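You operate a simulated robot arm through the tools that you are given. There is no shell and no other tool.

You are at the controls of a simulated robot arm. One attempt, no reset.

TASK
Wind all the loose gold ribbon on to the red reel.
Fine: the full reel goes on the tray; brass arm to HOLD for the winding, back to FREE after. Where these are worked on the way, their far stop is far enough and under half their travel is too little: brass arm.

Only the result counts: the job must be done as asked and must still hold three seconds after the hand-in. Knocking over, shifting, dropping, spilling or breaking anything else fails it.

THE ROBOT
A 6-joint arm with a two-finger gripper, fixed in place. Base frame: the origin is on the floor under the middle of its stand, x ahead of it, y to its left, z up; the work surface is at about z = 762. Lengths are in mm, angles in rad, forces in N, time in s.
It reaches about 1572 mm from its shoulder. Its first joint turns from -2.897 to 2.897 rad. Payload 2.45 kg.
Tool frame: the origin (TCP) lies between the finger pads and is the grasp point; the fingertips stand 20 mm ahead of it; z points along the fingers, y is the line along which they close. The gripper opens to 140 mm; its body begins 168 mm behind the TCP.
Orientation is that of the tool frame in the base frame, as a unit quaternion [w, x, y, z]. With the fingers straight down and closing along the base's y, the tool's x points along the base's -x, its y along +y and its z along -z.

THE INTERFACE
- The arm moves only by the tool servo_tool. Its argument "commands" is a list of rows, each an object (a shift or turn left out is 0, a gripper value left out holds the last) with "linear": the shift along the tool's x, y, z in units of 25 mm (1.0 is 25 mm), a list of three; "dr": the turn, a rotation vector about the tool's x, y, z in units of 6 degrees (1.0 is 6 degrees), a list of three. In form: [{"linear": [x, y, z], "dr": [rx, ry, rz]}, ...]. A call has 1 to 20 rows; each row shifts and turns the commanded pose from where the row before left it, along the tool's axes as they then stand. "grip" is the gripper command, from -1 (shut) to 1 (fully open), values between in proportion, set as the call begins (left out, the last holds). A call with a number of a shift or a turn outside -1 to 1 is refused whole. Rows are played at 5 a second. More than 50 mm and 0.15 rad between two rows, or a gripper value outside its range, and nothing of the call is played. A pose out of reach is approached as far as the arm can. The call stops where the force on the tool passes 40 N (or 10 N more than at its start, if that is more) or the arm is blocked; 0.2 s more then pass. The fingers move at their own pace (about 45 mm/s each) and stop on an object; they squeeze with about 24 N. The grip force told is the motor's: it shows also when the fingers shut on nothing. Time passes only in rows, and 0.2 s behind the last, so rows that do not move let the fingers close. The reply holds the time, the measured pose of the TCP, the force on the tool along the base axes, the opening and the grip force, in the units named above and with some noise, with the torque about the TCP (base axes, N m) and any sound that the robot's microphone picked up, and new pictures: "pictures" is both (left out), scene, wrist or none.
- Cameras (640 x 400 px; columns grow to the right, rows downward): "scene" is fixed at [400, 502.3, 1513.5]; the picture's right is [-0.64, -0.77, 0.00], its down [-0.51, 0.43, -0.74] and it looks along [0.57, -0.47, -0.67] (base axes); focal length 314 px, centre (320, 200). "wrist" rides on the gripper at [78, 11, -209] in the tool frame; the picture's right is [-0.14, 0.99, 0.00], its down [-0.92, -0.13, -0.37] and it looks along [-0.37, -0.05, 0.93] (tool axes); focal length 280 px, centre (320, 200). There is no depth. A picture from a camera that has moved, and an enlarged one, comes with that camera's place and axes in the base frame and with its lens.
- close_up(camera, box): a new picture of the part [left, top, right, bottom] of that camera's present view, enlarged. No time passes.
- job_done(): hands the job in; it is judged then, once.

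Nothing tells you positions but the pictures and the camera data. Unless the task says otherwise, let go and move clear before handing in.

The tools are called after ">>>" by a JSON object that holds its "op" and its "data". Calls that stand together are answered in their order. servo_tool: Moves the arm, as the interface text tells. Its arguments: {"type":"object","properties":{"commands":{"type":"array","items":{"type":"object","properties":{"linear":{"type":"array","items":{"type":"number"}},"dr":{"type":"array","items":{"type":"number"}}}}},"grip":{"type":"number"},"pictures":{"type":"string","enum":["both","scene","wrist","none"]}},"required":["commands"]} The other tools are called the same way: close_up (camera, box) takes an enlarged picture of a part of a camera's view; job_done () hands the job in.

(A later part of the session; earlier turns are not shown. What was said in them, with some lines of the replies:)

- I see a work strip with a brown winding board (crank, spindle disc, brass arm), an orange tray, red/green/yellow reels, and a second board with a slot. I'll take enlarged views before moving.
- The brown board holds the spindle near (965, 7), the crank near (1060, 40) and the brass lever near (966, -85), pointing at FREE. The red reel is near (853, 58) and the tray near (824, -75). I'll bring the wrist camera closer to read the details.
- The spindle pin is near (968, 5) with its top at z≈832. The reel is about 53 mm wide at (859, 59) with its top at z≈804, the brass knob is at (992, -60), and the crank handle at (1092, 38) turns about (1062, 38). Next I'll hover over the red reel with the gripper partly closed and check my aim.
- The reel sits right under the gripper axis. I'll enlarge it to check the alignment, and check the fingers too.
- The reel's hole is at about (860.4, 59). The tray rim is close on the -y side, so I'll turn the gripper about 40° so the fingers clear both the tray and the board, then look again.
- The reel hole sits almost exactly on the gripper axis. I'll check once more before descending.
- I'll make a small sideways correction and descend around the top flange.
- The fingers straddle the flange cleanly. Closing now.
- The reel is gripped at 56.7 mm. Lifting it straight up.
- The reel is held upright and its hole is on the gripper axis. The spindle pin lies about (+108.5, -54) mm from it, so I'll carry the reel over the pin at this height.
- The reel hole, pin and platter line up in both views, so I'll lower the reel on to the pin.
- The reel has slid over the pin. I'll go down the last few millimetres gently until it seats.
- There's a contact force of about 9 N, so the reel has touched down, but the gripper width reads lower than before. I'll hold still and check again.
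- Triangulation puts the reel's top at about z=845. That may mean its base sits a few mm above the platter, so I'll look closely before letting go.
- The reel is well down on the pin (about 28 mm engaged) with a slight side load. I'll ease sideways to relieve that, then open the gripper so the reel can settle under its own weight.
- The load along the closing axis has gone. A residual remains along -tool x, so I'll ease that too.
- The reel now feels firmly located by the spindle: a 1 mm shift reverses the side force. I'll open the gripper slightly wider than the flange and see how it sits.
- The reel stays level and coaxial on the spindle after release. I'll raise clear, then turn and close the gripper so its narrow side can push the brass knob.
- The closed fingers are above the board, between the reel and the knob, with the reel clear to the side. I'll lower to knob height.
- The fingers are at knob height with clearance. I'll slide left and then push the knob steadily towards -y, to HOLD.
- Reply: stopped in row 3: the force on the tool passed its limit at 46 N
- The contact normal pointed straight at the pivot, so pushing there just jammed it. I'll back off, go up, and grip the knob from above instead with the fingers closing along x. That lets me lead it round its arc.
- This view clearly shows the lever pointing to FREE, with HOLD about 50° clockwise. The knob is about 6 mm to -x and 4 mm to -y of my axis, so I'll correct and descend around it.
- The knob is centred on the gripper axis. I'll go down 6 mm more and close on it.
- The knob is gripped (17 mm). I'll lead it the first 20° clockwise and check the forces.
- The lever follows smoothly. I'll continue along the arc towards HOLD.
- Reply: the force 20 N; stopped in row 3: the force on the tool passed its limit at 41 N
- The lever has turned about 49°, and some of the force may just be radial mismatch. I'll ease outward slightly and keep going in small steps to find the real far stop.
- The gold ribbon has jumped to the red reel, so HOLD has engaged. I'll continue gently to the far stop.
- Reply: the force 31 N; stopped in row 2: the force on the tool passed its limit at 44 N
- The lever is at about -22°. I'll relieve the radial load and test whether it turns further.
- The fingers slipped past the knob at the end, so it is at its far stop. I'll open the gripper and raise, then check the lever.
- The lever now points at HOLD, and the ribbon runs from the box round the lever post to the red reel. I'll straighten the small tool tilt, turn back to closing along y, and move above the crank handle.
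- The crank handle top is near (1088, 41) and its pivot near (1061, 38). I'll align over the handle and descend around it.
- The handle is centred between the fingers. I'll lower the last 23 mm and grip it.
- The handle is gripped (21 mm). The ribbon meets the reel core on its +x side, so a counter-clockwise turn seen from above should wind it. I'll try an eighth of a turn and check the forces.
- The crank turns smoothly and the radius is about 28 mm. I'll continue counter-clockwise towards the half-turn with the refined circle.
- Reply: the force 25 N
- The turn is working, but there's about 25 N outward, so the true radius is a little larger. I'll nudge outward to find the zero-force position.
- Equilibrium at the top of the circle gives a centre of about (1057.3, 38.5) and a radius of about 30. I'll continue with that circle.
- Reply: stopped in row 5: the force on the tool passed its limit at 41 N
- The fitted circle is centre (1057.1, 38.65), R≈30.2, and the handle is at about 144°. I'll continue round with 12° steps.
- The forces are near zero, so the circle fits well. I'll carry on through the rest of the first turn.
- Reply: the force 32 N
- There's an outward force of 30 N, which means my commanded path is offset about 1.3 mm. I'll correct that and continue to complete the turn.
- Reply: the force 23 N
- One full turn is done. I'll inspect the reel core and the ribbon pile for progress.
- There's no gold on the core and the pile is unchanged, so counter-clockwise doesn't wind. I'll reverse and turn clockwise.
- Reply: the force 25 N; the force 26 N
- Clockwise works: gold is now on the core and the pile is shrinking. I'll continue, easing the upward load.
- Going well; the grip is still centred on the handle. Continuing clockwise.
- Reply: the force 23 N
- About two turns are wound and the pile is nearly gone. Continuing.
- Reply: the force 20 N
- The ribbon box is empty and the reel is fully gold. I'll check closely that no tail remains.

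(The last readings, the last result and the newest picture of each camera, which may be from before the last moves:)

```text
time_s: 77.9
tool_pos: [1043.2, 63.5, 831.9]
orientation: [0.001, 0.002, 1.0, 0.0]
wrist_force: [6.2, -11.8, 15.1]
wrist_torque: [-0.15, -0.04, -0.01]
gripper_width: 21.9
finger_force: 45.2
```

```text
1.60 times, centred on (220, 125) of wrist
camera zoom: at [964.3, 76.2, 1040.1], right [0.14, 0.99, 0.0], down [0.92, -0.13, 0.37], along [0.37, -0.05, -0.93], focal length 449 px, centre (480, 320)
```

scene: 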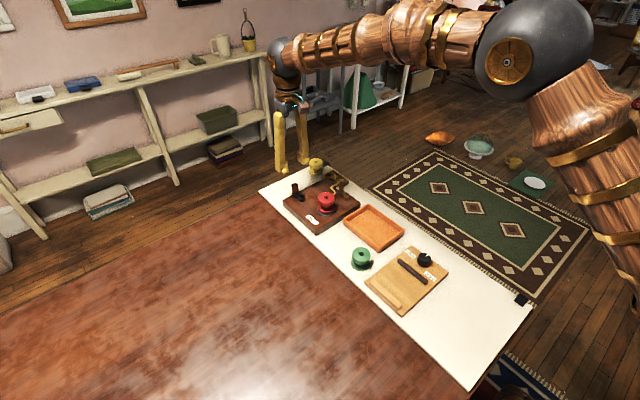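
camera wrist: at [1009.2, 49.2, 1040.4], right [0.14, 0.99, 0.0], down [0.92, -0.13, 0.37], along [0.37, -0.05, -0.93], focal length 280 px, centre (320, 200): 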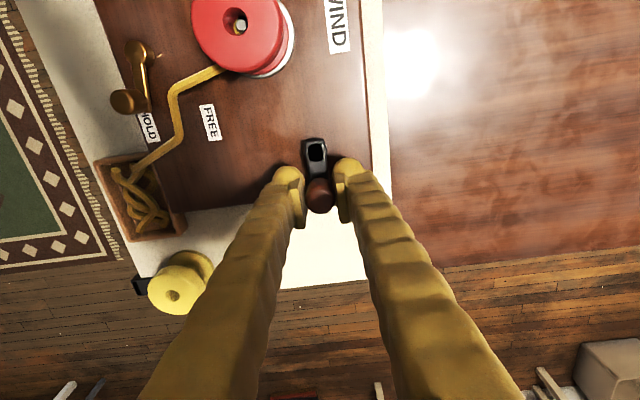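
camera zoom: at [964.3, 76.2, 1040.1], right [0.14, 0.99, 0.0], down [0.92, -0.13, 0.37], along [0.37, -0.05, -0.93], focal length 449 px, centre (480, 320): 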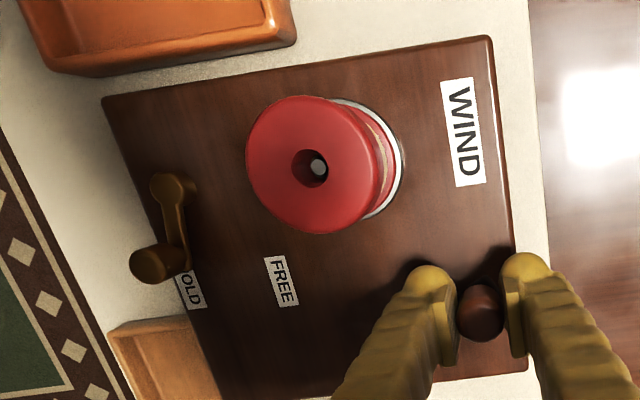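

All the ribbon is wound: empty box, no tail. I'll release the crank handle and go straight up.

>>> {"op": "servo_tool", "data": {"commands": [{"linear": [0, 0, 0]}, {"linear": [0, 0, 0]}, {"linear": [0, 0, 0]}, {"linear": [0, 0, -0.8]}, {"linear": [0, 0, -0.9]}, {"linear": [0, 0, -0.9]}, {"linear": [0, 0, -0.9]}, {"linear": [0, 0, 0]}], "grip": -0.3, "pictures": "both"}}

```text
time_s: 79.7
tool_pos: [1042.7, 64.5, 920.4]
orientation: [0.002, 0.002, 1.0, 0.0]
wrist_force: [0.2, 0.2, -0.9]
wrist_torque: [-0.01, 0.0, -0.01]
gripper_width: 49.1
finger_force: 0.0
camera wrist: at [963.8, 76.4, 1129.2], right [0.14, 0.99, 0.0], down [0.92, -0.13, 0.37], along [0.37, -0.05, -0.93], focal length 280 px, centre (320, 200)
```

scene: 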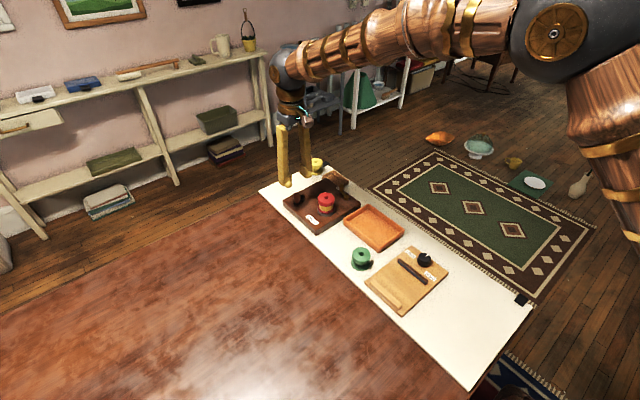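
wrist: 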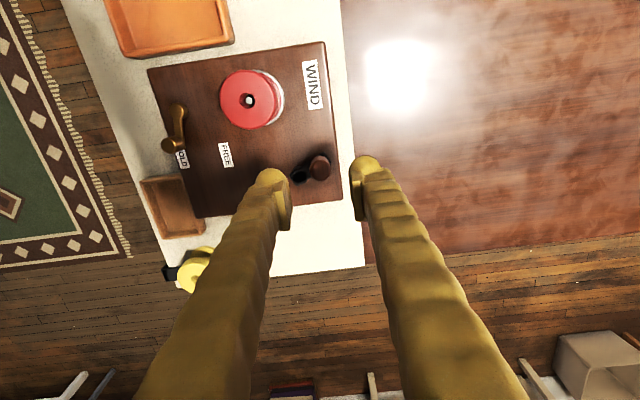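

>>> {"op": "servo_tool", "data": {"commands": [{"linear": [0.2, -0.947, 0]}, {"linear": [0.2, -0.947, 0]}, {"linear": [0.2, -0.947, 0]}, {"linear": [0.2, -0.947, 0]}, {"linear": [0.2, -0.947, 0]}, {"linear": [0.2, -0.947, 0]}, {"linear": [0.2, -0.947, 0]}, {"linear": [0.2, -0.947, 0]}, {"linear": [0, 0, 0]}], "grip": -1, "pictures": "none"}}

>>> {"op": "servo_tool", "data": {"commands": [{"dr": [0, 0, 0.9375]}, {"dr": [0, 0, 0.9375]}, {"dr": [0, 0, 0.9375]}, {"dr": [0, 0, 0.9375]}, {"dr": [0, 0, 0.9375]}, {"dr": [0, 0, 0.9375]}, {"dr": [0, 0, 0.9375]}, {"dr": [0, 0, 0.9375]}, {"dr": [0, 0, 0.9375]}, {"dr": [0, 0, 0.9375]}, {"dr": [0, 0, 0.9375]}, {"dr": [0, 0, 0.9375]}, {"dr": [0, 0, 0.9375]}, {"dr": [0, 0, 0.9375]}, {"dr": [0, 0, 0.9375]}, {"dr": [0, 0, 0.9375]}, {"linear": [0, 0, 0]}], "grip": -1, "pictures": "both"}}

>>> {"op": "close_up", "data": {"camera": "wrist", "box": [220, 80, 420, 220]}}

>>> {"op": "close_up", "data": {"camera": "scene", "box": [304, 150, 374, 210]}}

```text
time_s: 81.7
tool_pos: [1002.7, -127.0, 918.1]
orientation: [0.002, 0.002, 1.0, 0.0]
wrist_force: [-0.3, 0.1, -0.2]
wrist_torque: [-0.03, -0.01, -0.04]
gripper_width: 0.0
finger_force: 23.9
```

```text
time_s: 85.3
tool_pos: [1001.2, -126.5, 918.8]
orientation: [0.002, 0.707, 0.707, 0.001]
wrist_force: [-0.7, -0.8, -0.7]
wrist_torque: [0.03, 0.0, 0.02]
gripper_width: 0.0
finger_force: 23.8
camera wrist: at [1011.9, -46.9, 1127.1], right [0.99, -0.14, 0.0], down [-0.13, -0.92, 0.37], along [-0.05, -0.36, -0.93], focal length 280 px, centre (320, 200)
```

scene: 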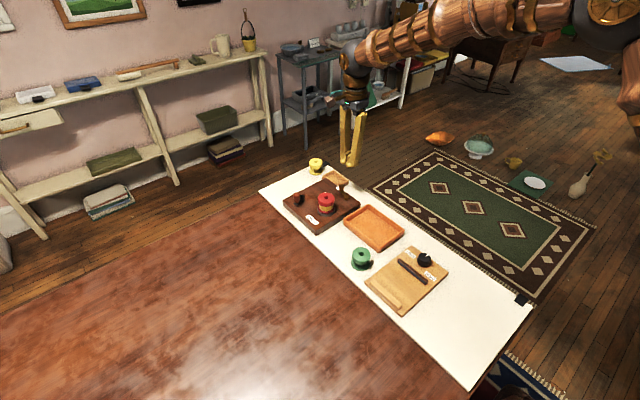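
wrist: 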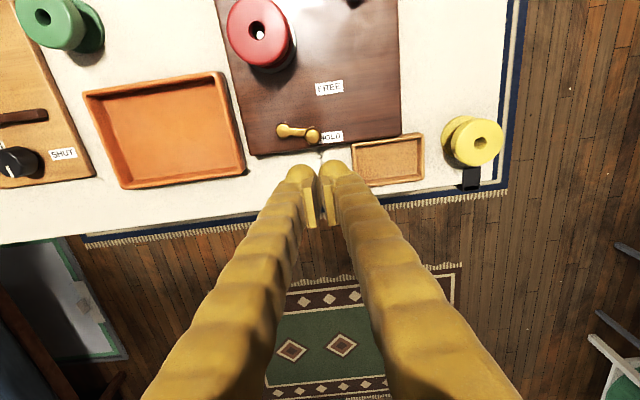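

```text
2.86 times, centred on (320, 150) of wrist
camera zoom: at [1011.9, -46.9, 1127.1], right [0.99, -0.14, 0.0], down [-0.13, -0.92, 0.37], along [-0.05, -0.36, -0.93], focal length 801 px, centre (320, 343)
```

zoom: 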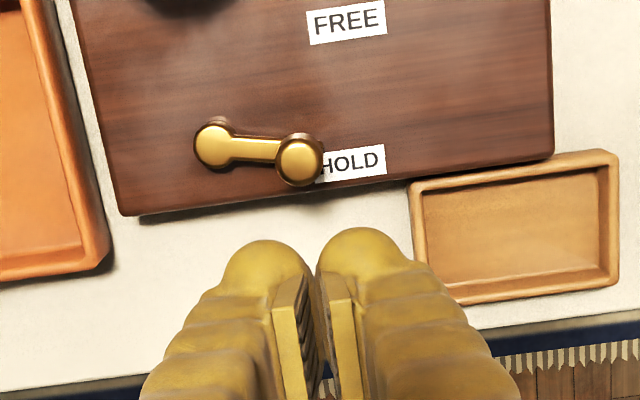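

```text
6.67 times, centred on (339, 180) of scene
camera zoom: at [400.0, 502.3, 1513.5], right [-0.64, -0.77, 0.0], down [-0.51, 0.43, -0.74], along [0.57, -0.47, -0.67], focal length 2096 px, centre (193, 333)
```

zoom: 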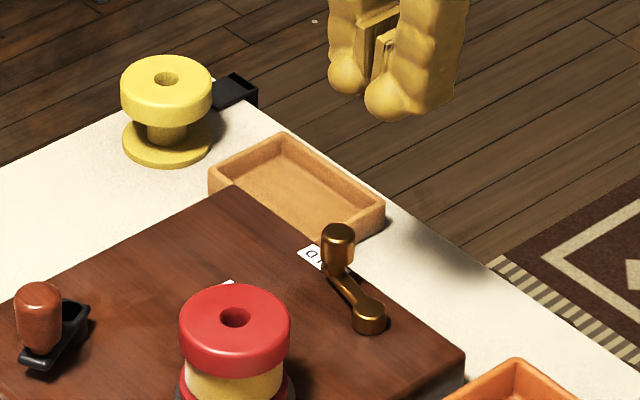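

The closed fingers are just outside the knob on the -y side. I'll descend to knob height and push it towards +y, back to FREE.

>>> {"op": "servo_tool", "data": {"commands": [{"linear": [0, 0, 0.9]}, {"linear": [0, 0, 0.9]}, {"linear": [0, 0, 0.9]}, {"linear": [0, 0, 0.7]}, {"linear": [0, 0, 0.36]}, {"linear": [0, 0, 0]}], "grip": -1, "pictures": "none"}}

>>> {"op": "close_up", "data": {"camera": "scene", "box": [304, 150, 374, 210]}}

>>> {"op": "close_up", "data": {"camera": "wrist", "box": [220, 80, 420, 220]}}

```text
time_s: 86.7
tool_pos: [1001.6, -125.8, 824.1]
orientation: [0.0, 0.707, 0.707, 0.002]
wrist_force: [0.4, 0.6, 0.3]
wrist_torque: [0.01, -0.01, 0.0]
gripper_width: 0.0
finger_force: 24.0
```

```text
6.67 times, centred on (339, 180) of scene
camera zoom: at [400.0, 502.3, 1513.5], right [-0.64, -0.77, 0.0], down [-0.51, 0.43, -0.74], along [0.57, -0.47, -0.67], focal length 2096 px, centre (193, 333)
```

zoom: 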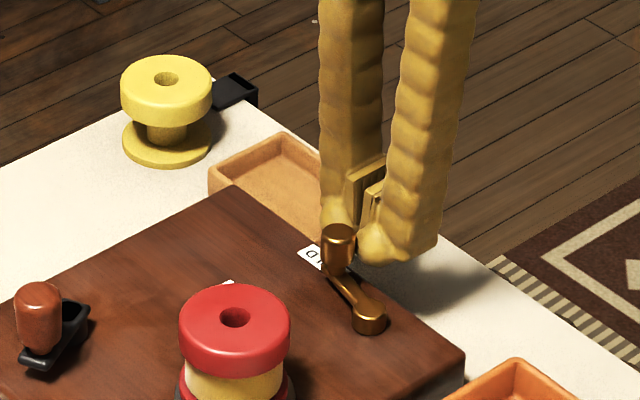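

```text
2.86 times, centred on (320, 150) of wrist
camera zoom: at [1012.4, -46.7, 1033.4], right [0.99, -0.14, 0.0], down [-0.13, -0.92, 0.37], along [-0.05, -0.36, -0.93], focal length 801 px, centre (320, 343)
```

zoom: 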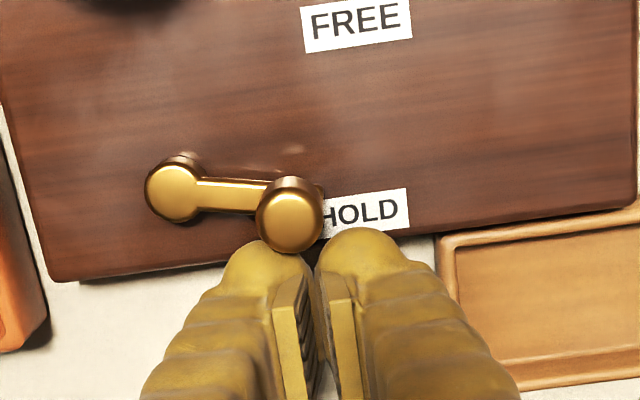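

>>> {"op": "servo_tool", "data": {"commands": [{"linear": [0.17, -0.036, 0]}, {"linear": [0.17, -0.036, 0]}, {"linear": [0.17, -0.036, 0]}, {"linear": [0.12, 0.01, 0]}, {"linear": [0.12, 0.01, 0]}, {"linear": [0.12, 0.01, 0]}, {"linear": [0, 0, 0]}], "grip": -1, "pictures": "none"}}

>>> {"op": "close_up", "data": {"camera": "scene", "box": [304, 150, 374, 210]}}

>>> {"op": "close_up", "data": {"camera": "wrist", "box": [220, 80, 420, 220]}}

```text
time_s: 88.3
tool_pos: [1000.0, -104.5, 824.7]
orientation: [0.002, 0.708, 0.706, 0.002]
wrist_force: [-0.4, 0.0, 0.3]
wrist_torque: [0.01, -0.04, 0.0]
gripper_width: 0.1
finger_force: 24.2
```

```text
6.67 times, centred on (339, 180) of scene
camera zoom: at [400.0, 502.3, 1513.5], right [-0.64, -0.77, 0.0], down [-0.51, 0.43, -0.74], along [0.57, -0.47, -0.67], focal length 2096 px, centre (193, 333)
```

zoom: 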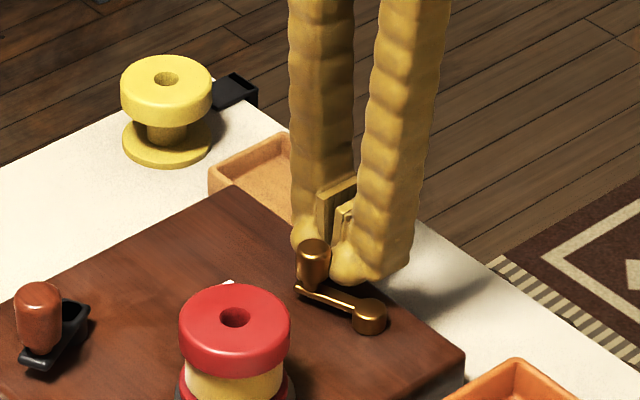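

```text
2.86 times, centred on (320, 150) of wrist
camera zoom: at [1010.7, -24.7, 1033.4], right [0.99, -0.14, 0.0], down [-0.13, -0.92, 0.37], along [-0.05, -0.36, -0.93], focal length 801 px, centre (320, 343)
```

zoom: 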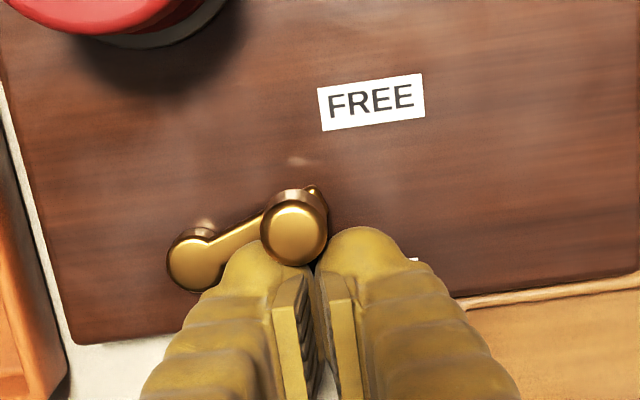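

The lever is turning back easily. I'll continue pushing to the FREE stop.

>>> {"op": "servo_tool", "data": {"commands": [{"linear": [0.16, -0.03, 0]}, {"linear": [0.16, -0.03, 0]}, {"linear": [0.16, -0.05, 0]}, {"linear": [0.16, -0.06, 0]}, {"linear": [0, 0, 0]}], "grip": -1, "pictures": "none"}}

>>> {"op": "close_up", "data": {"camera": "scene", "box": [304, 150, 374, 210]}}

>>> {"op": "close_up", "data": {"camera": "wrist", "box": [220, 80, 420, 220]}}

```text
time_s: 89.5
tool_pos: [996.4, -89.2, 824.7]
orientation: [0.001, 0.708, 0.707, 0.001]
wrist_force: [11.6, -38.7, 1.6]
wrist_torque: [-0.35, -0.34, 0.17]
gripper_width: 0.2
finger_force: 23.8
```

```text
6.67 times, centred on (339, 180) of scene
camera zoom: at [400.0, 502.3, 1513.5], right [-0.64, -0.77, 0.0], down [-0.51, 0.43, -0.74], along [0.57, -0.47, -0.67], focal length 2096 px, centre (193, 333)
```

zoom: 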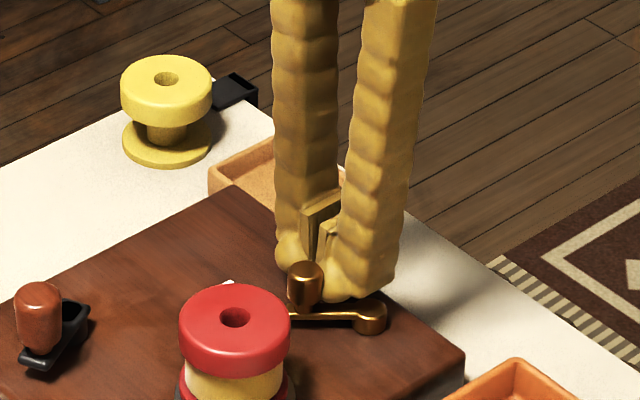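

```text
2.86 times, centred on (320, 150) of wrist
camera zoom: at [1006.4, -10.0, 1032.8], right [0.99, -0.14, 0.0], down [-0.13, -0.92, 0.37], along [-0.05, -0.37, -0.93], focal length 801 px, centre (320, 343)
```

zoom: 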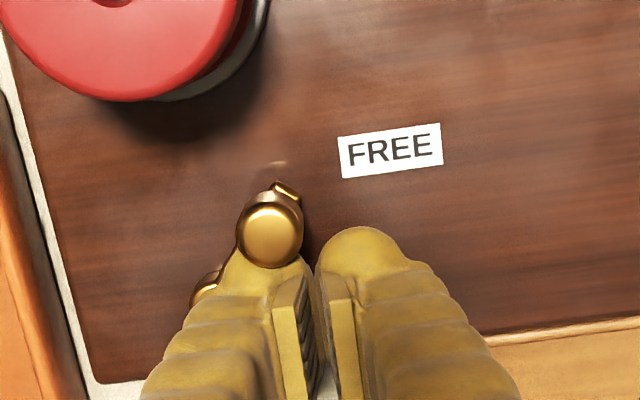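

The force rose to 39 N with the knob back at its original FREE position, so it is at the stop. I'll back off and rise, then verify.

>>> {"op": "servo_tool", "data": {"commands": [{"linear": [-0.2, 0.02, 0]}, {"linear": [-0.4, 0.05, 0]}, {"linear": [-0.4, 0, 0]}, {"linear": [0, 0, -0.9]}, {"linear": [0, 0, -0.9]}, {"linear": [0, 0, -0.9]}, {"linear": [0, 0, -0.9]}, {"linear": [0, 0, 0]}], "grip": -1, "pictures": "both"}}

>>> {"op": "close_up", "data": {"camera": "scene", "box": [290, 160, 360, 220]}}

>>> {"op": "close_up", "data": {"camera": "wrist", "box": [200, 0, 440, 180]}}

```text
time_s: 91.3
tool_pos: [997.3, -112.5, 916.4]
orientation: [0.001, 0.708, 0.707, 0.002]
wrist_force: [0.2, -1.2, 0.6]
wrist_torque: [0.02, -0.01, -0.01]
gripper_width: 0.0
finger_force: 24.0
camera wrist: at [1008.2, -33.6, 1124.4], right [0.99, -0.14, 0.0], down [-0.13, -0.92, 0.37], along [-0.05, -0.36, -0.93], focal length 280 px, centre (320, 200)
```

scene: 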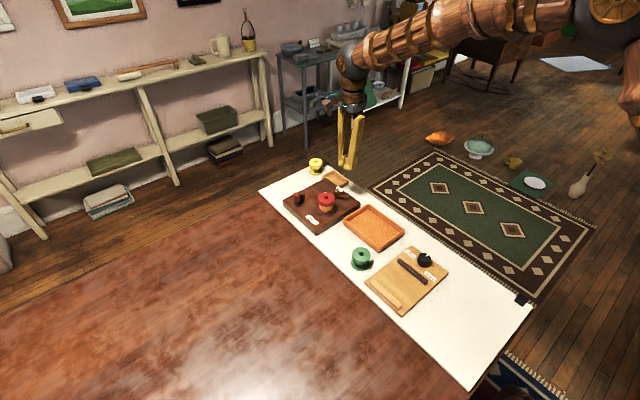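
wrist: 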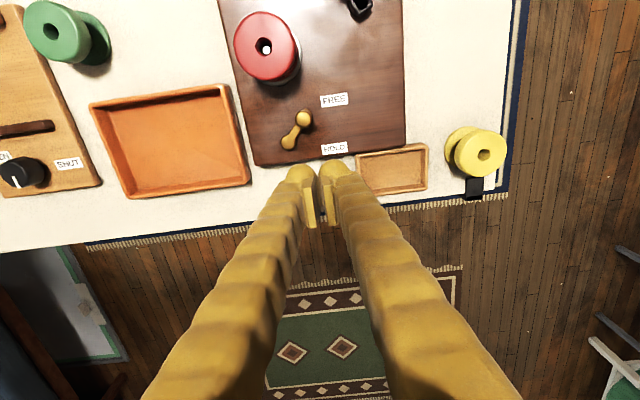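

```text
6.67 times, centred on (325, 190) of scene
camera zoom: at [400.0, 502.3, 1513.5], right [-0.64, -0.77, 0.0], down [-0.51, 0.43, -0.74], along [0.57, -0.47, -0.67], focal length 2096 px, centre (287, 267)
```

zoom: 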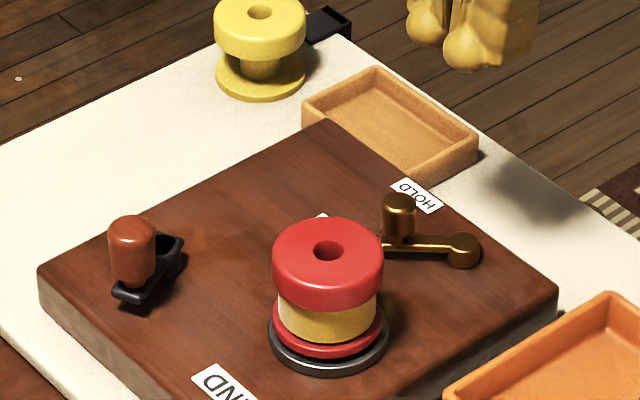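

```text
2.22 times, centred on (320, 90) of wrist
camera zoom: at [1008.2, -33.6, 1124.4], right [0.99, -0.14, 0.0], down [-0.13, -0.92, 0.37], along [-0.05, -0.36, -0.93], focal length 623 px, centre (320, 444)
```

zoom: 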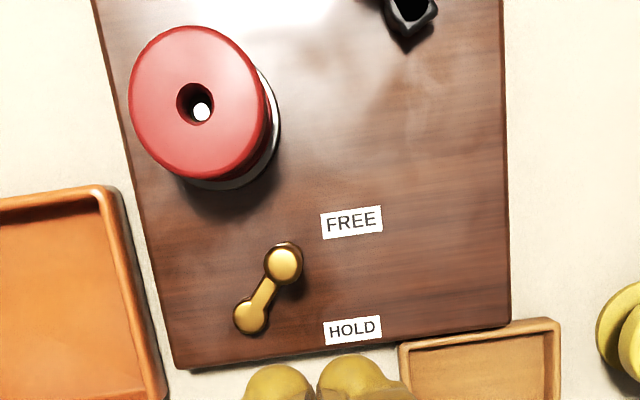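

The brass arm is back at FREE. Next I'll go over the full reel, turn to the 40° grasp orientation used before, and open the gripper.

>>> {"op": "servo_tool", "data": {"commands": [{"linear": [0.92, -0.231, 0]}, {"linear": [0.92, -0.231, 0]}, {"linear": [0.92, -0.231, 0]}, {"linear": [0.92, -0.231, 0]}, {"linear": [0.92, -0.231, 0]}, {"dr": [0, 0, -0.926]}, {"dr": [0, 0, -0.926]}, {"dr": [0, 0, -0.926]}, {"dr": [0, 0, -0.926]}, {"dr": [0, 0, -0.926]}, {"dr": [0, 0, -0.926]}, {"dr": [0, 0, -0.926]}, {"dr": [0, 0, -0.926]}, {"dr": [0, 0, -0.926]}, {"linear": [0, 0, 0]}], "grip": 0.0, "pictures": "both"}}

>>> {"op": "close_up", "data": {"camera": "wrist", "box": [240, 110, 400, 210]}}

```text
time_s: 94.5
tool_pos: [968.5, 2.1, 914.8]
orientation: [0.002, 0.342, 0.94, 0.001]
wrist_force: [0.6, -0.3, -0.1]
wrist_torque: [0.02, 0.03, 0.0]
gripper_width: 70.0
finger_force: 0.1
camera wrist: at [915.2, 62.0, 1123.4], right [0.74, 0.67, 0.0], down [0.62, -0.69, 0.37], along [0.25, -0.27, -0.93], focal length 280 px, centre (320, 200)
```

scene: 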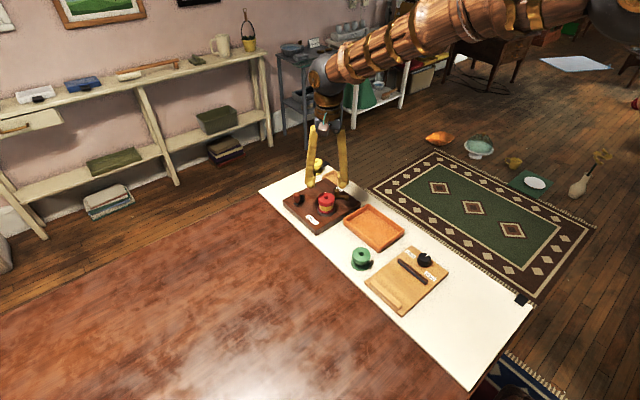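
wrist: 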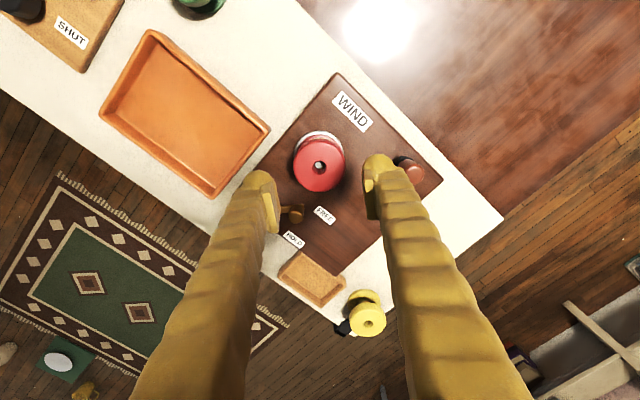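

```text
4.00 times, centred on (320, 160) of wrist
camera zoom: at [915.2, 62.0, 1123.4], right [0.74, 0.67, 0.0], down [0.62, -0.69, 0.37], along [0.25, -0.27, -0.93], focal length 1122 px, centre (320, 360)
```

zoom: 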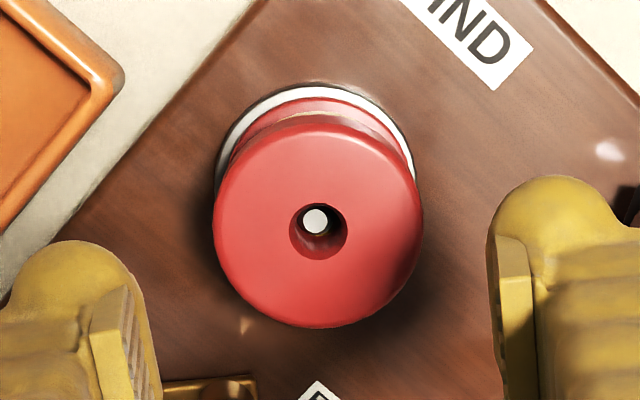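

The reel is centred within about 1.5 mm. I'll make a small correction and descend to the same grasp height on the flange (TCP ≈838).

>>> {"op": "servo_tool", "data": {"commands": [{"linear": [0.05, -0.02, 0.7]}, {"linear": [0, 0, 0.8]}, {"linear": [0, 0, 0.8]}, {"linear": [0, 0, 0.5]}, {"linear": [0, 0, 0.2]}, {"linear": [0, 0, 0]}], "grip": 0.0, "pictures": "none"}}

>>> {"op": "close_up", "data": {"camera": "wrist", "box": [240, 130, 400, 230]}}

>>> {"op": "close_up", "data": {"camera": "scene", "box": [296, 170, 356, 226]}}

```text
time_s: 95.9
tool_pos: [966.2, 2.9, 841.2]
orientation: [0.001, 0.342, 0.94, 0.001]
wrist_force: [0.4, -0.1, 0.2]
wrist_torque: [-0.03, -0.03, 0.03]
gripper_width: 70.1
finger_force: 0.0
```

```text
4.00 times, centred on (320, 180) of wrist
camera zoom: at [913.3, 62.6, 1048.5], right [0.74, 0.67, 0.0], down [0.62, -0.69, 0.37], along [0.25, -0.27, -0.93], focal length 1122 px, centre (320, 280)
```

zoom: 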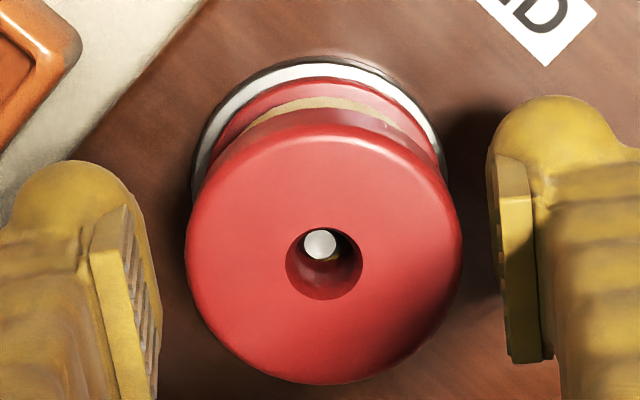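

```text
7.14 times, centred on (326, 198) of scene
camera zoom: at [400.0, 502.3, 1513.5], right [-0.64, -0.77, 0.0], down [-0.51, 0.43, -0.74], along [0.57, -0.47, -0.67], focal length 2245 px, centre (277, 214)
```

zoom: 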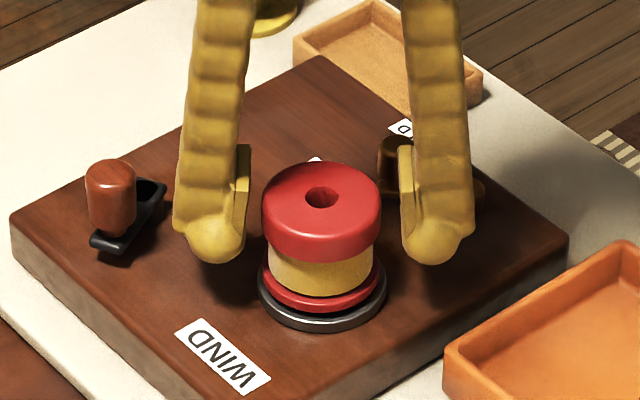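

Centred within 1 mm. Closing on the flange.

>>> {"op": "servo_tool", "data": {"commands": [{"linear": [0, 0.03, 0.06]}, {"linear": [0, 0, 0]}], "grip": 0.0, "pictures": "none"}}

>>> {"op": "servo_tool", "data": {"commands": [{"linear": [0, 0, 0]}, {"linear": [0, 0, 0]}, {"linear": [0, 0, 0]}, {"linear": [0, 0, 0]}, {"linear": [0, 0, 0]}], "grip": -1, "pictures": "wrist"}}

>>> {"op": "close_up", "data": {"camera": "wrist", "box": [240, 130, 400, 230]}}

```text
time_s: 96.5
tool_pos: [966.1, 4.1, 839.3]
orientation: [0.001, 0.342, 0.94, 0.001]
wrist_force: [0.0, 0.5, -0.6]
wrist_torque: [-0.02, -0.01, -0.01]
gripper_width: 70.0
finger_force: 0.0
```

```text
time_s: 97.7
tool_pos: [966.8, 3.6, 837.9]
orientation: [0.002, 0.342, 0.94, 0.001]
wrist_force: [0.8, 2.0, -0.1]
wrist_torque: [-0.02, 0.03, -0.02]
gripper_width: 57.7
finger_force: 24.5
camera wrist: at [913.8, 63.5, 1046.9], right [0.74, 0.67, 0.0], down [0.62, -0.69, 0.37], along [0.25, -0.27, -0.93], focal length 280 px, centre (320, 200)
```

wrist: 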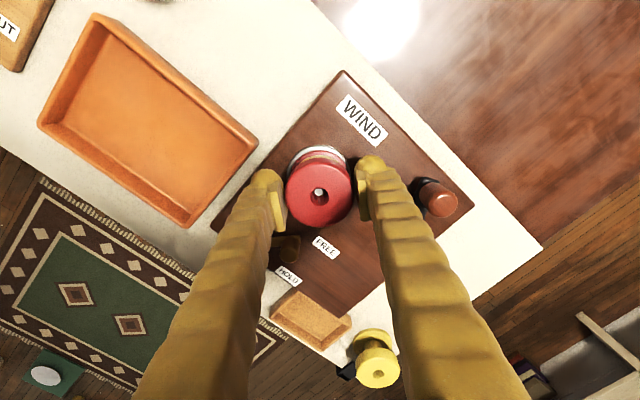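

```text
4.00 times, centred on (320, 180) of wrist
camera zoom: at [913.8, 63.5, 1046.9], right [0.74, 0.67, 0.0], down [0.62, -0.69, 0.37], along [0.25, -0.27, -0.93], focal length 1122 px, centre (320, 280)
```

zoom: 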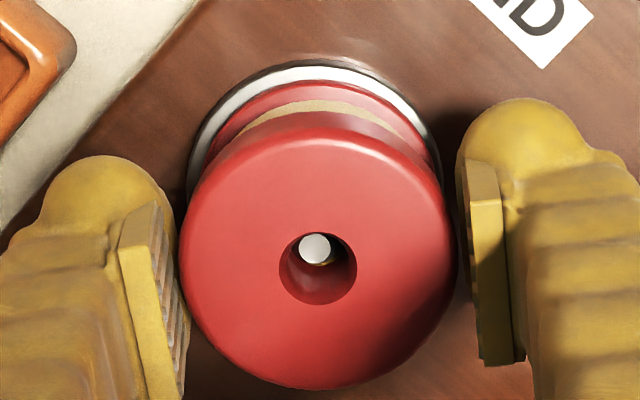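

The reel is gripped at 57.7 mm. I'll lift slowly at first to check it comes off the pin.

>>> {"op": "servo_tool", "data": {"commands": [{"linear": [0, 0, -0.3]}, {"linear": [0, 0, -0.4]}, {"linear": [0, 0, -0.4]}, {"linear": [0, 0, 0]}], "grip": -1, "pictures": "none"}}

>>> {"op": "close_up", "data": {"camera": "scene", "box": [296, 170, 356, 226]}}

>>> {"op": "close_up", "data": {"camera": "wrist", "box": [240, 130, 400, 230]}}

```text
time_s: 98.7
tool_pos: [967.0, 2.5, 864.8]
orientation: [0.001, 0.343, 0.939, 0.001]
wrist_force: [0.2, 0.8, -1.2]
wrist_torque: [-0.04, 0.0, -0.02]
gripper_width: 57.7
finger_force: 23.8
```

```text
7.14 times, centred on (326, 198) of scene
camera zoom: at [400.0, 502.3, 1513.5], right [-0.64, -0.77, 0.0], down [-0.51, 0.43, -0.74], along [0.57, -0.47, -0.67], focal length 2245 px, centre (277, 214)
```

zoom: 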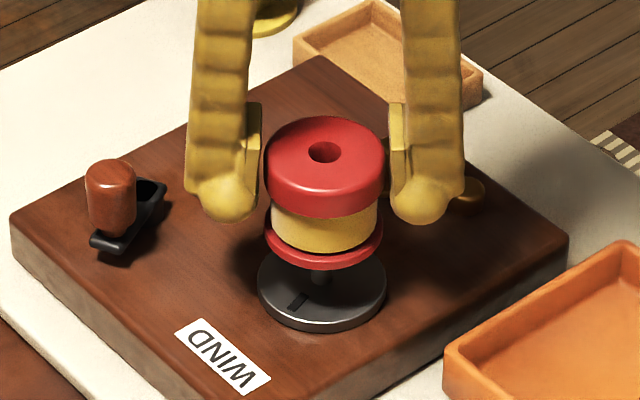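

```text
4.00 times, centred on (320, 180) of wrist
camera zoom: at [913.3, 62.6, 1073.3], right [0.74, 0.67, 0.0], down [0.62, -0.69, 0.37], along [0.25, -0.27, -0.93], focal length 1122 px, centre (320, 280)
```

zoom: 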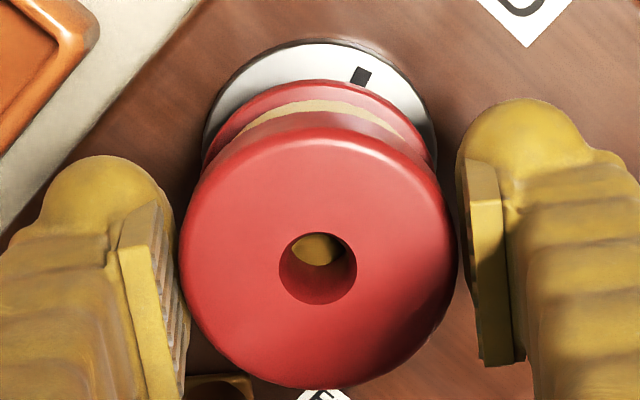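

The reel comes free cleanly. I'll raise it well clear and carry it over the tray centre, about (822, -74).

>>> {"op": "servo_tool", "data": {"commands": [{"linear": [0, 0, -0.7]}, {"linear": [0, 0, -0.7]}, {"linear": [0, 0, -0.6]}, {"linear": [0.343, -0.871, 0]}, {"linear": [0.343, -0.871, 0]}, {"linear": [0.343, -0.871, 0]}, {"linear": [0.343, -0.871, 0]}, {"linear": [0.343, -0.871, 0]}, {"linear": [0.343, -0.871, 0]}, {"linear": [0.343, -0.871, 0]}, {"linear": [0, 0, 0]}], "grip": -1, "pictures": "none"}}

>>> {"op": "servo_tool", "data": {"commands": [{"dr": [0, 0, 0.93]}, {"dr": [0, 0, 0.93]}, {"dr": [0, 0, 0.93]}, {"dr": [0, 0, 0.93]}, {"dr": [0, 0, 0.93]}, {"dr": [0, 0, 0.93]}, {"dr": [0, 0, 0.93]}, {"dr": [0, 0, 0.93]}, {"dr": [0, 0, 0.93]}, {"linear": [0, 0, 0]}], "grip": -1, "pictures": "both"}}

>>> {"op": "close_up", "data": {"camera": "scene", "box": [320, 170, 420, 260]}}

```text
time_s: 101.1
tool_pos: [823.6, -74.9, 913.7]
orientation: [0.001, 0.341, 0.94, 0.001]
wrist_force: [0.1, -0.1, 1.3]
wrist_torque: [-0.01, -0.03, 0.02]
gripper_width: 57.4
finger_force: 24.0
```

```text
time_s: 103.3
tool_pos: [821.9, -76.0, 915.7]
orientation: [0.002, 0.709, 0.705, 0.002]
wrist_force: [0.3, 0.2, 0.1]
wrist_torque: [0.02, -0.02, 0.0]
gripper_width: 57.5
finger_force: 23.9
camera wrist: at [833.8, 4.0, 1123.9], right [0.99, -0.14, 0.0], down [-0.13, -0.92, 0.37], along [-0.05, -0.36, -0.93], focal length 280 px, centre (320, 200)
```

scene: 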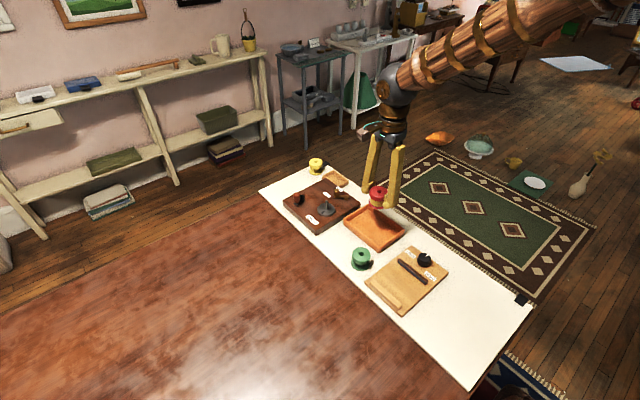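
wrist: 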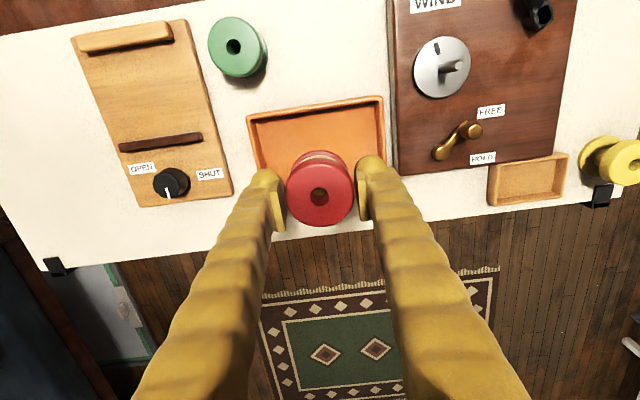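

```text
4.44 times, centred on (370, 215) of scene
camera zoom: at [400.0, 502.3, 1513.5], right [-0.64, -0.77, 0.0], down [-0.51, 0.43, -0.74], along [0.57, -0.47, -0.67], focal length 1397 px, centre (98, 133)
```

zoom: 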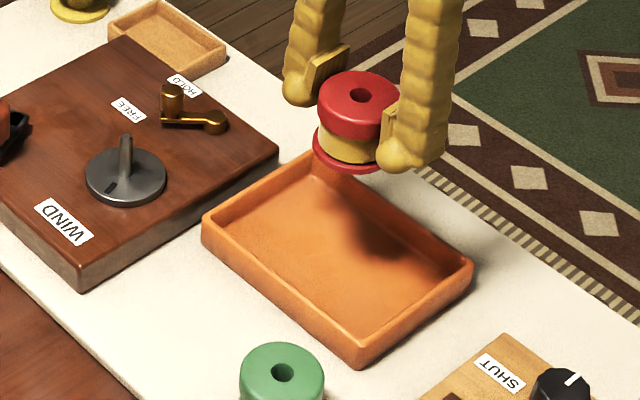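

The reel is over the middle of the tray with the fingers along its long side. I'll lower it most of the way.

>>> {"op": "servo_tool", "data": {"commands": [{"linear": [0, 0, 0.9]}, {"linear": [0, 0, 0.9]}, {"linear": [0, 0, 0.9]}, {"linear": [0, 0, 0.8]}, {"linear": [0, 0, 0.5]}, {"linear": [0, 0, 0]}], "grip": -1, "pictures": "none"}}

>>> {"op": "close_up", "data": {"camera": "scene", "box": [330, 190, 410, 255]}}

>>> {"op": "close_up", "data": {"camera": "wrist", "box": [180, 60, 460, 260]}}

```text
time_s: 104.7
tool_pos: [824.2, -74.0, 813.8]
orientation: [0.001, 0.708, 0.706, 0.001]
wrist_force: [-0.1, 0.3, 0.3]
wrist_torque: [-0.06, -0.02, 0.03]
gripper_width: 57.8
finger_force: 23.9
```

```text
6.15 times, centred on (370, 222) of scene
camera zoom: at [400.0, 502.3, 1513.5], right [-0.64, -0.77, 0.0], down [-0.51, 0.43, -0.74], along [0.57, -0.47, -0.67], focal length 1934 px, centre (12, 62)
```

zoom: 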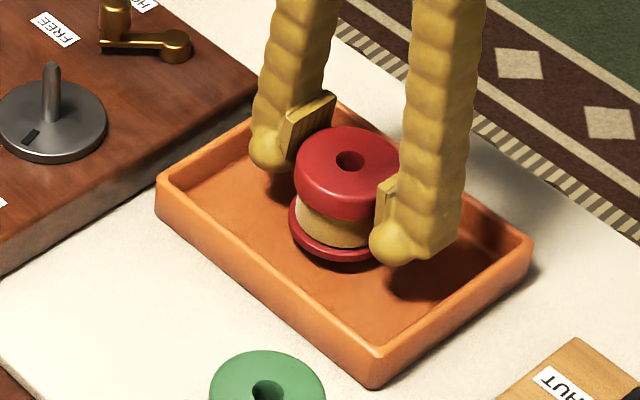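

```text
2.00 times, centred on (320, 160) of wrist
camera zoom: at [834.1, 4.5, 1023.3], right [0.99, -0.14, 0.0], down [-0.13, -0.92, 0.37], along [-0.05, -0.36, -0.93], focal length 561 px, centre (320, 280)
```

zoom: 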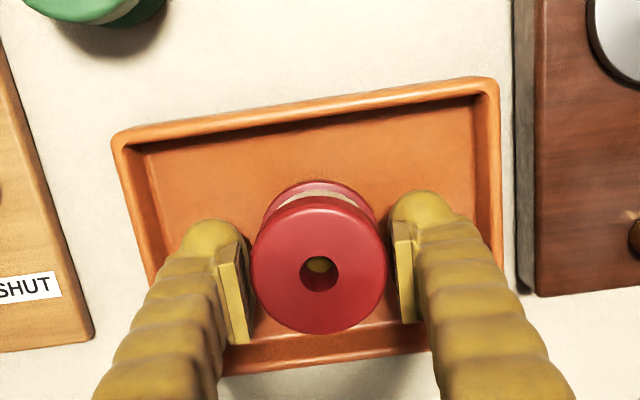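

The reel and fingers are inside the tray. I'll creep down until contact.

>>> {"op": "servo_tool", "data": {"commands": [{"linear": [0, 0, 0.2]}, {"linear": [0, 0, 0.16]}, {"linear": [0, 0, 0]}], "grip": -1, "pictures": "none"}}

>>> {"op": "servo_tool", "data": {"commands": [{"linear": [0, 0, 0.06]}, {"linear": [0, 0, 0]}], "grip": -1, "pictures": "none"}}

>>> {"op": "close_up", "data": {"camera": "scene", "box": [340, 195, 400, 250]}}

```text
time_s: 105.5
tool_pos: [823.7, -75.0, 806.8]
orientation: [0.001, 0.709, 0.705, 0.001]
wrist_force: [0.0, -0.1, -0.2]
wrist_torque: [0.0, 0.0, -0.04]
gripper_width: 58.0
finger_force: 24.2
```

```text
time_s: 106.1
tool_pos: [823.8, -74.1, 804.8]
orientation: [0.001, 0.708, 0.706, 0.002]
wrist_force: [0.3, -0.2, -1.0]
wrist_torque: [-0.01, -0.03, 0.01]
gripper_width: 57.9
finger_force: 23.7
```

```text
7.27 times, centred on (370, 222) of scene
camera zoom: at [400.0, 502.3, 1513.5], right [-0.64, -0.77, 0.0], down [-0.51, 0.43, -0.74], along [0.57, -0.47, -0.67], focal length 2286 px, centre (-44, 36)
```

zoom: 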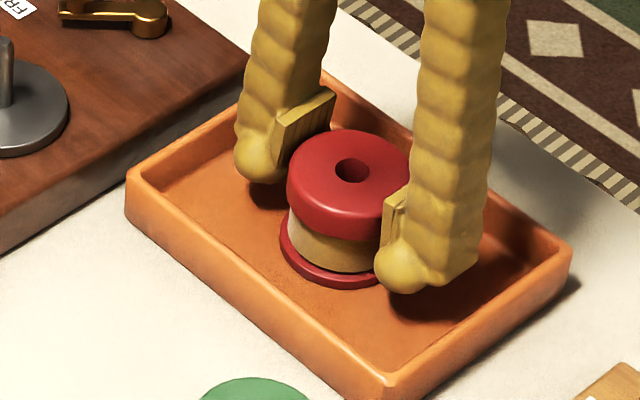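

No contact yet, so I'll continue in 1 mm steps.

>>> {"op": "servo_tool", "data": {"commands": [{"linear": [0, 0, 0.04]}, {"linear": [0, 0, 0]}], "grip": -1, "pictures": "none"}}

>>> {"op": "servo_tool", "data": {"commands": [{"linear": [0, 0, 0.04]}, {"linear": [0, 0, 0]}], "grip": -1, "pictures": "none"}}

>>> {"op": "servo_tool", "data": {"commands": [{"linear": [0, 0, 0.04]}, {"linear": [0, 0, 0]}], "grip": -1, "pictures": "none"}}

```text
time_s: 106.7
tool_pos: [824.3, -74.4, 803.1]
orientation: [0.001, 0.709, 0.706, 0.001]
wrist_force: [1.1, -1.0, -0.5]
wrist_torque: [0.0, 0.04, 0.03]
gripper_width: 57.9
finger_force: 23.6
```

```text
time_s: 107.3
tool_pos: [821.8, -74.3, 803.5]
orientation: [0.001, 0.708, 0.706, 0.001]
wrist_force: [-1.3, 2.9, 12.7]
wrist_torque: [0.17, 0.19, 0.0]
gripper_width: 58.1
finger_force: 23.9
```

```text
time_s: 107.9
tool_pos: [823.1, -75.3, 802.5]
orientation: [0.002, 0.708, 0.706, 0.001]
wrist_force: [-0.5, 3.8, 27.8]
wrist_torque: [0.01, 0.02, 0.03]
gripper_width: 57.8
finger_force: 24.1
```

The reel is on the tray floor (28 N). I'll ease up 1 mm, then open the gripper.

>>> {"op": "servo_tool", "data": {"commands": [{"linear": [0, 0, -0.04]}, {"linear": [0, 0, 0]}], "grip": -1, "pictures": "none"}}

>>> {"op": "servo_tool", "data": {"commands": [{"linear": [0, 0, 0]}, {"linear": [0, 0, 0]}, {"linear": [0, 0, 0]}], "grip": 0.0, "pictures": "both"}}

>>> {"op": "close_up", "data": {"camera": "scene", "box": [340, 195, 400, 250]}}

>>> {"op": "close_up", "data": {"camera": "wrist", "box": [180, 60, 460, 260]}}

```text
time_s: 108.5
tool_pos: [823.0, -74.0, 802.0]
orientation: [0.001, 0.708, 0.706, 0.001]
wrist_force: [3.5, 0.0, 9.1]
wrist_torque: [-0.09, -0.16, 0.03]
gripper_width: 57.8
finger_force: 23.7
```

```text
time_s: 109.3
tool_pos: [823.6, -74.5, 802.7]
orientation: [0.0, 0.709, 0.705, 0.001]
wrist_force: [0.8, 0.1, 0.2]
wrist_torque: [-0.01, -0.06, 0.03]
gripper_width: 70.2
finger_force: 0.2
camera wrist: at [834.0, 4.2, 1011.4], right [0.99, -0.14, 0.0], down [-0.13, -0.92, 0.37], along [-0.05, -0.36, -0.93], focal length 280 px, centre (320, 200)
```

scene: 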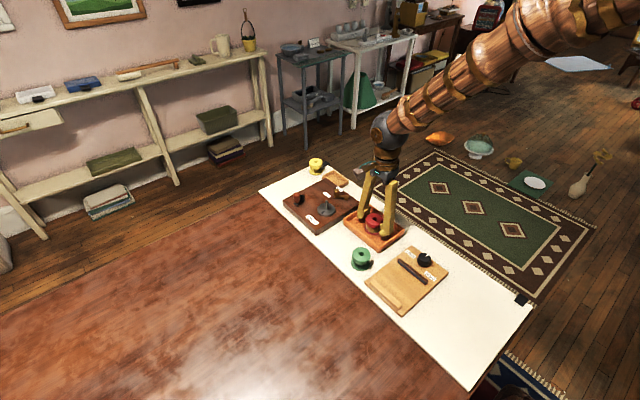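
wrist: 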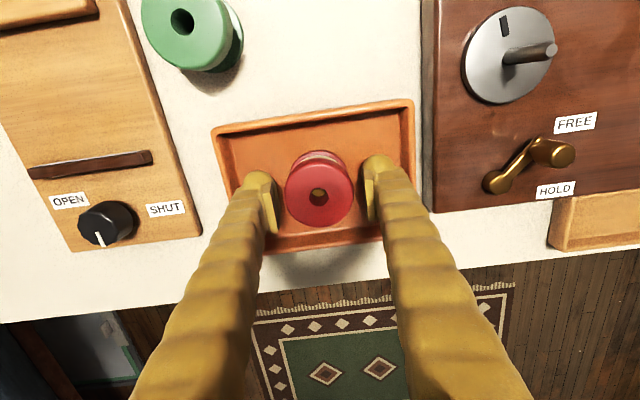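

```text
7.27 times, centred on (370, 222) of scene
camera zoom: at [400.0, 502.3, 1513.5], right [-0.64, -0.77, 0.0], down [-0.51, 0.43, -0.74], along [0.57, -0.47, -0.67], focal length 2286 px, centre (-44, 36)
```

zoom: 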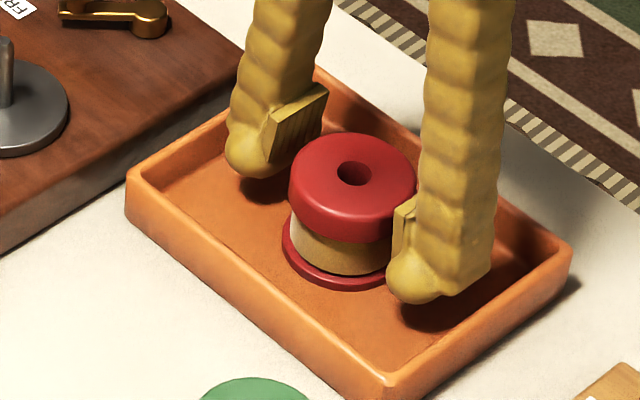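

```text
2.00 times, centred on (320, 160) of wrist
camera zoom: at [834.0, 4.2, 1011.4], right [0.99, -0.14, 0.0], down [-0.13, -0.92, 0.37], along [-0.05, -0.36, -0.93], focal length 561 px, centre (320, 280)
```

zoom: 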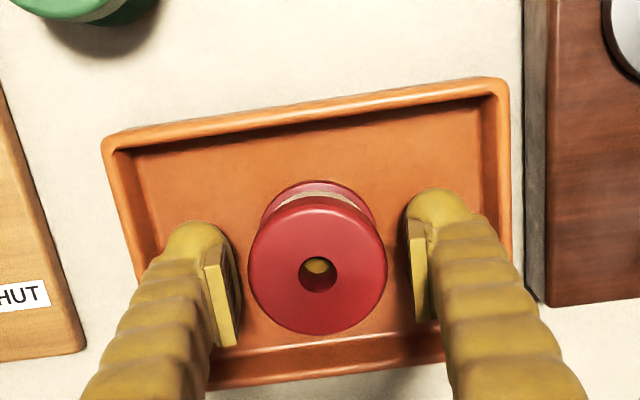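

The reel stands upright in the tray and the fingers are clear of it. I'll raise straight up and retreat.

>>> {"op": "servo_tool", "data": {"commands": [{"linear": [0, 0, -0.4]}, {"linear": [0, 0, -0.8]}, {"linear": [0, 0, -0.9]}, {"linear": [0, 0, -0.9]}, {"linear": [0, 0, -0.9]}, {"linear": [0, 0, -0.9]}, {"linear": [0, 0, -0.9]}, {"linear": [0, 0, -0.9]}, {"linear": [0, 0, 0]}], "grip": 0.0, "pictures": "both"}}

>>> {"op": "close_up", "data": {"camera": "scene", "box": [270, 145, 430, 265]}}

>>> {"op": "close_up", "data": {"camera": "wrist", "box": [180, 20, 640, 260]}}

```text
time_s: 111.3
tool_pos: [823.7, -73.5, 968.9]
orientation: [0.002, 0.708, 0.706, 0.001]
wrist_force: [0.0, 0.3, 0.8]
wrist_torque: [-0.01, 0.04, 0.01]
gripper_width: 70.1
finger_force: 0.0
camera wrist: at [834.0, 4.4, 1176.7], right [0.99, -0.14, 0.0], down [-0.13, -0.92, 0.37], along [-0.05, -0.36, -0.93], focal length 280 px, centre (320, 200)
```

scene: 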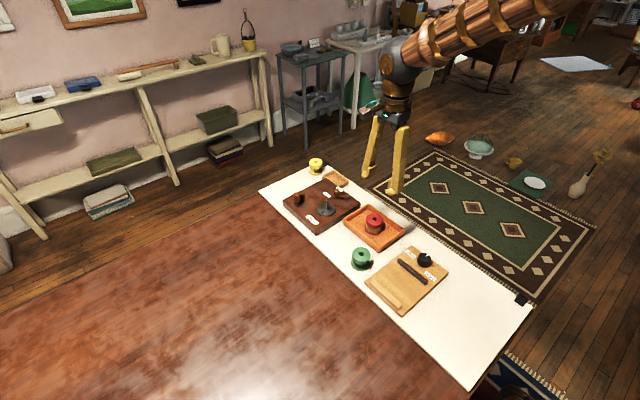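
wrist: 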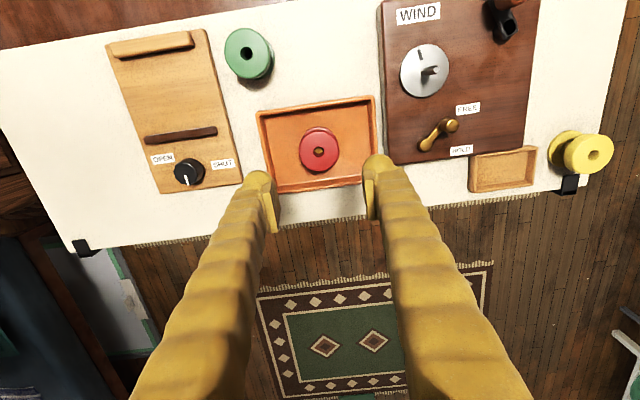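

```text
3.33 times, centred on (350, 205) of scene
camera zoom: at [400.0, 502.3, 1513.5], right [-0.64, -0.77, 0.0], down [-0.51, 0.43, -0.74], along [0.57, -0.47, -0.67], focal length 1048 px, centre (220, 183)
```

zoom: 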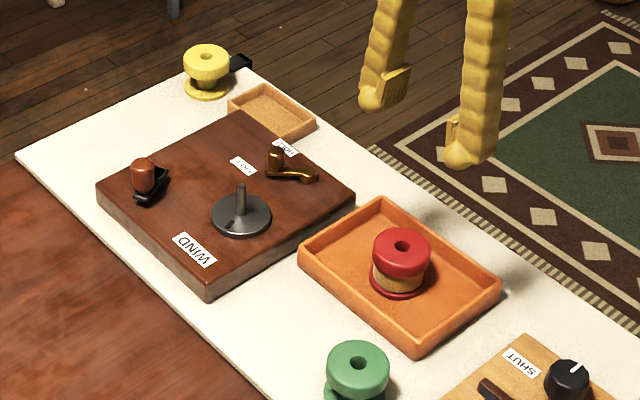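

```text
1.39 times, centred on (410, 140) of wrist
camera zoom: at [834.0, 4.4, 1176.7], right [0.99, -0.14, 0.0], down [-0.13, -0.92, 0.37], along [-0.05, -0.36, -0.93], focal length 390 px, centre (195, 284)
```

zoom: 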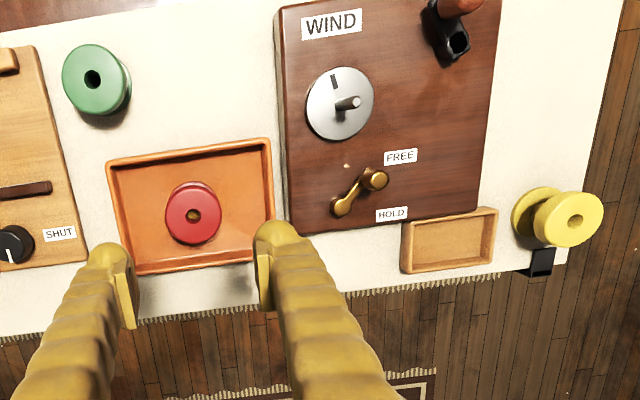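

The ribbon is all on the red reel and its box is empty. The full reel stands upright on the tray, the brass arm is back at its original FREE position, and nothing else looks disturbed. The gripper is clear, so I'm handing in.

>>> {"op": "job_done", "data": {}}

```text
The job is handed in.
```

I wound all the loose gold ribbon on to the red reel and handed the job in; I don't have the judge's result. At the last look:

- **Ribbon:** the ribbon box is empty, no tail is left loose, and the gold is wound on the reel's core.
- **Reel:** it stands upright in the middle of the orange tray, with the gripper raised clear.
- **Brass arm:** I set it to the far stop at HOLD before winding. Afterwards I pushed it back to its stop at FREE, where it started.
- **Everything else:** the yellow and green reels and the other board look undisturbed.

My first crank turn was the wrong way (counter-clockwise) and wound nothing. About three turns clockwise did the winding.
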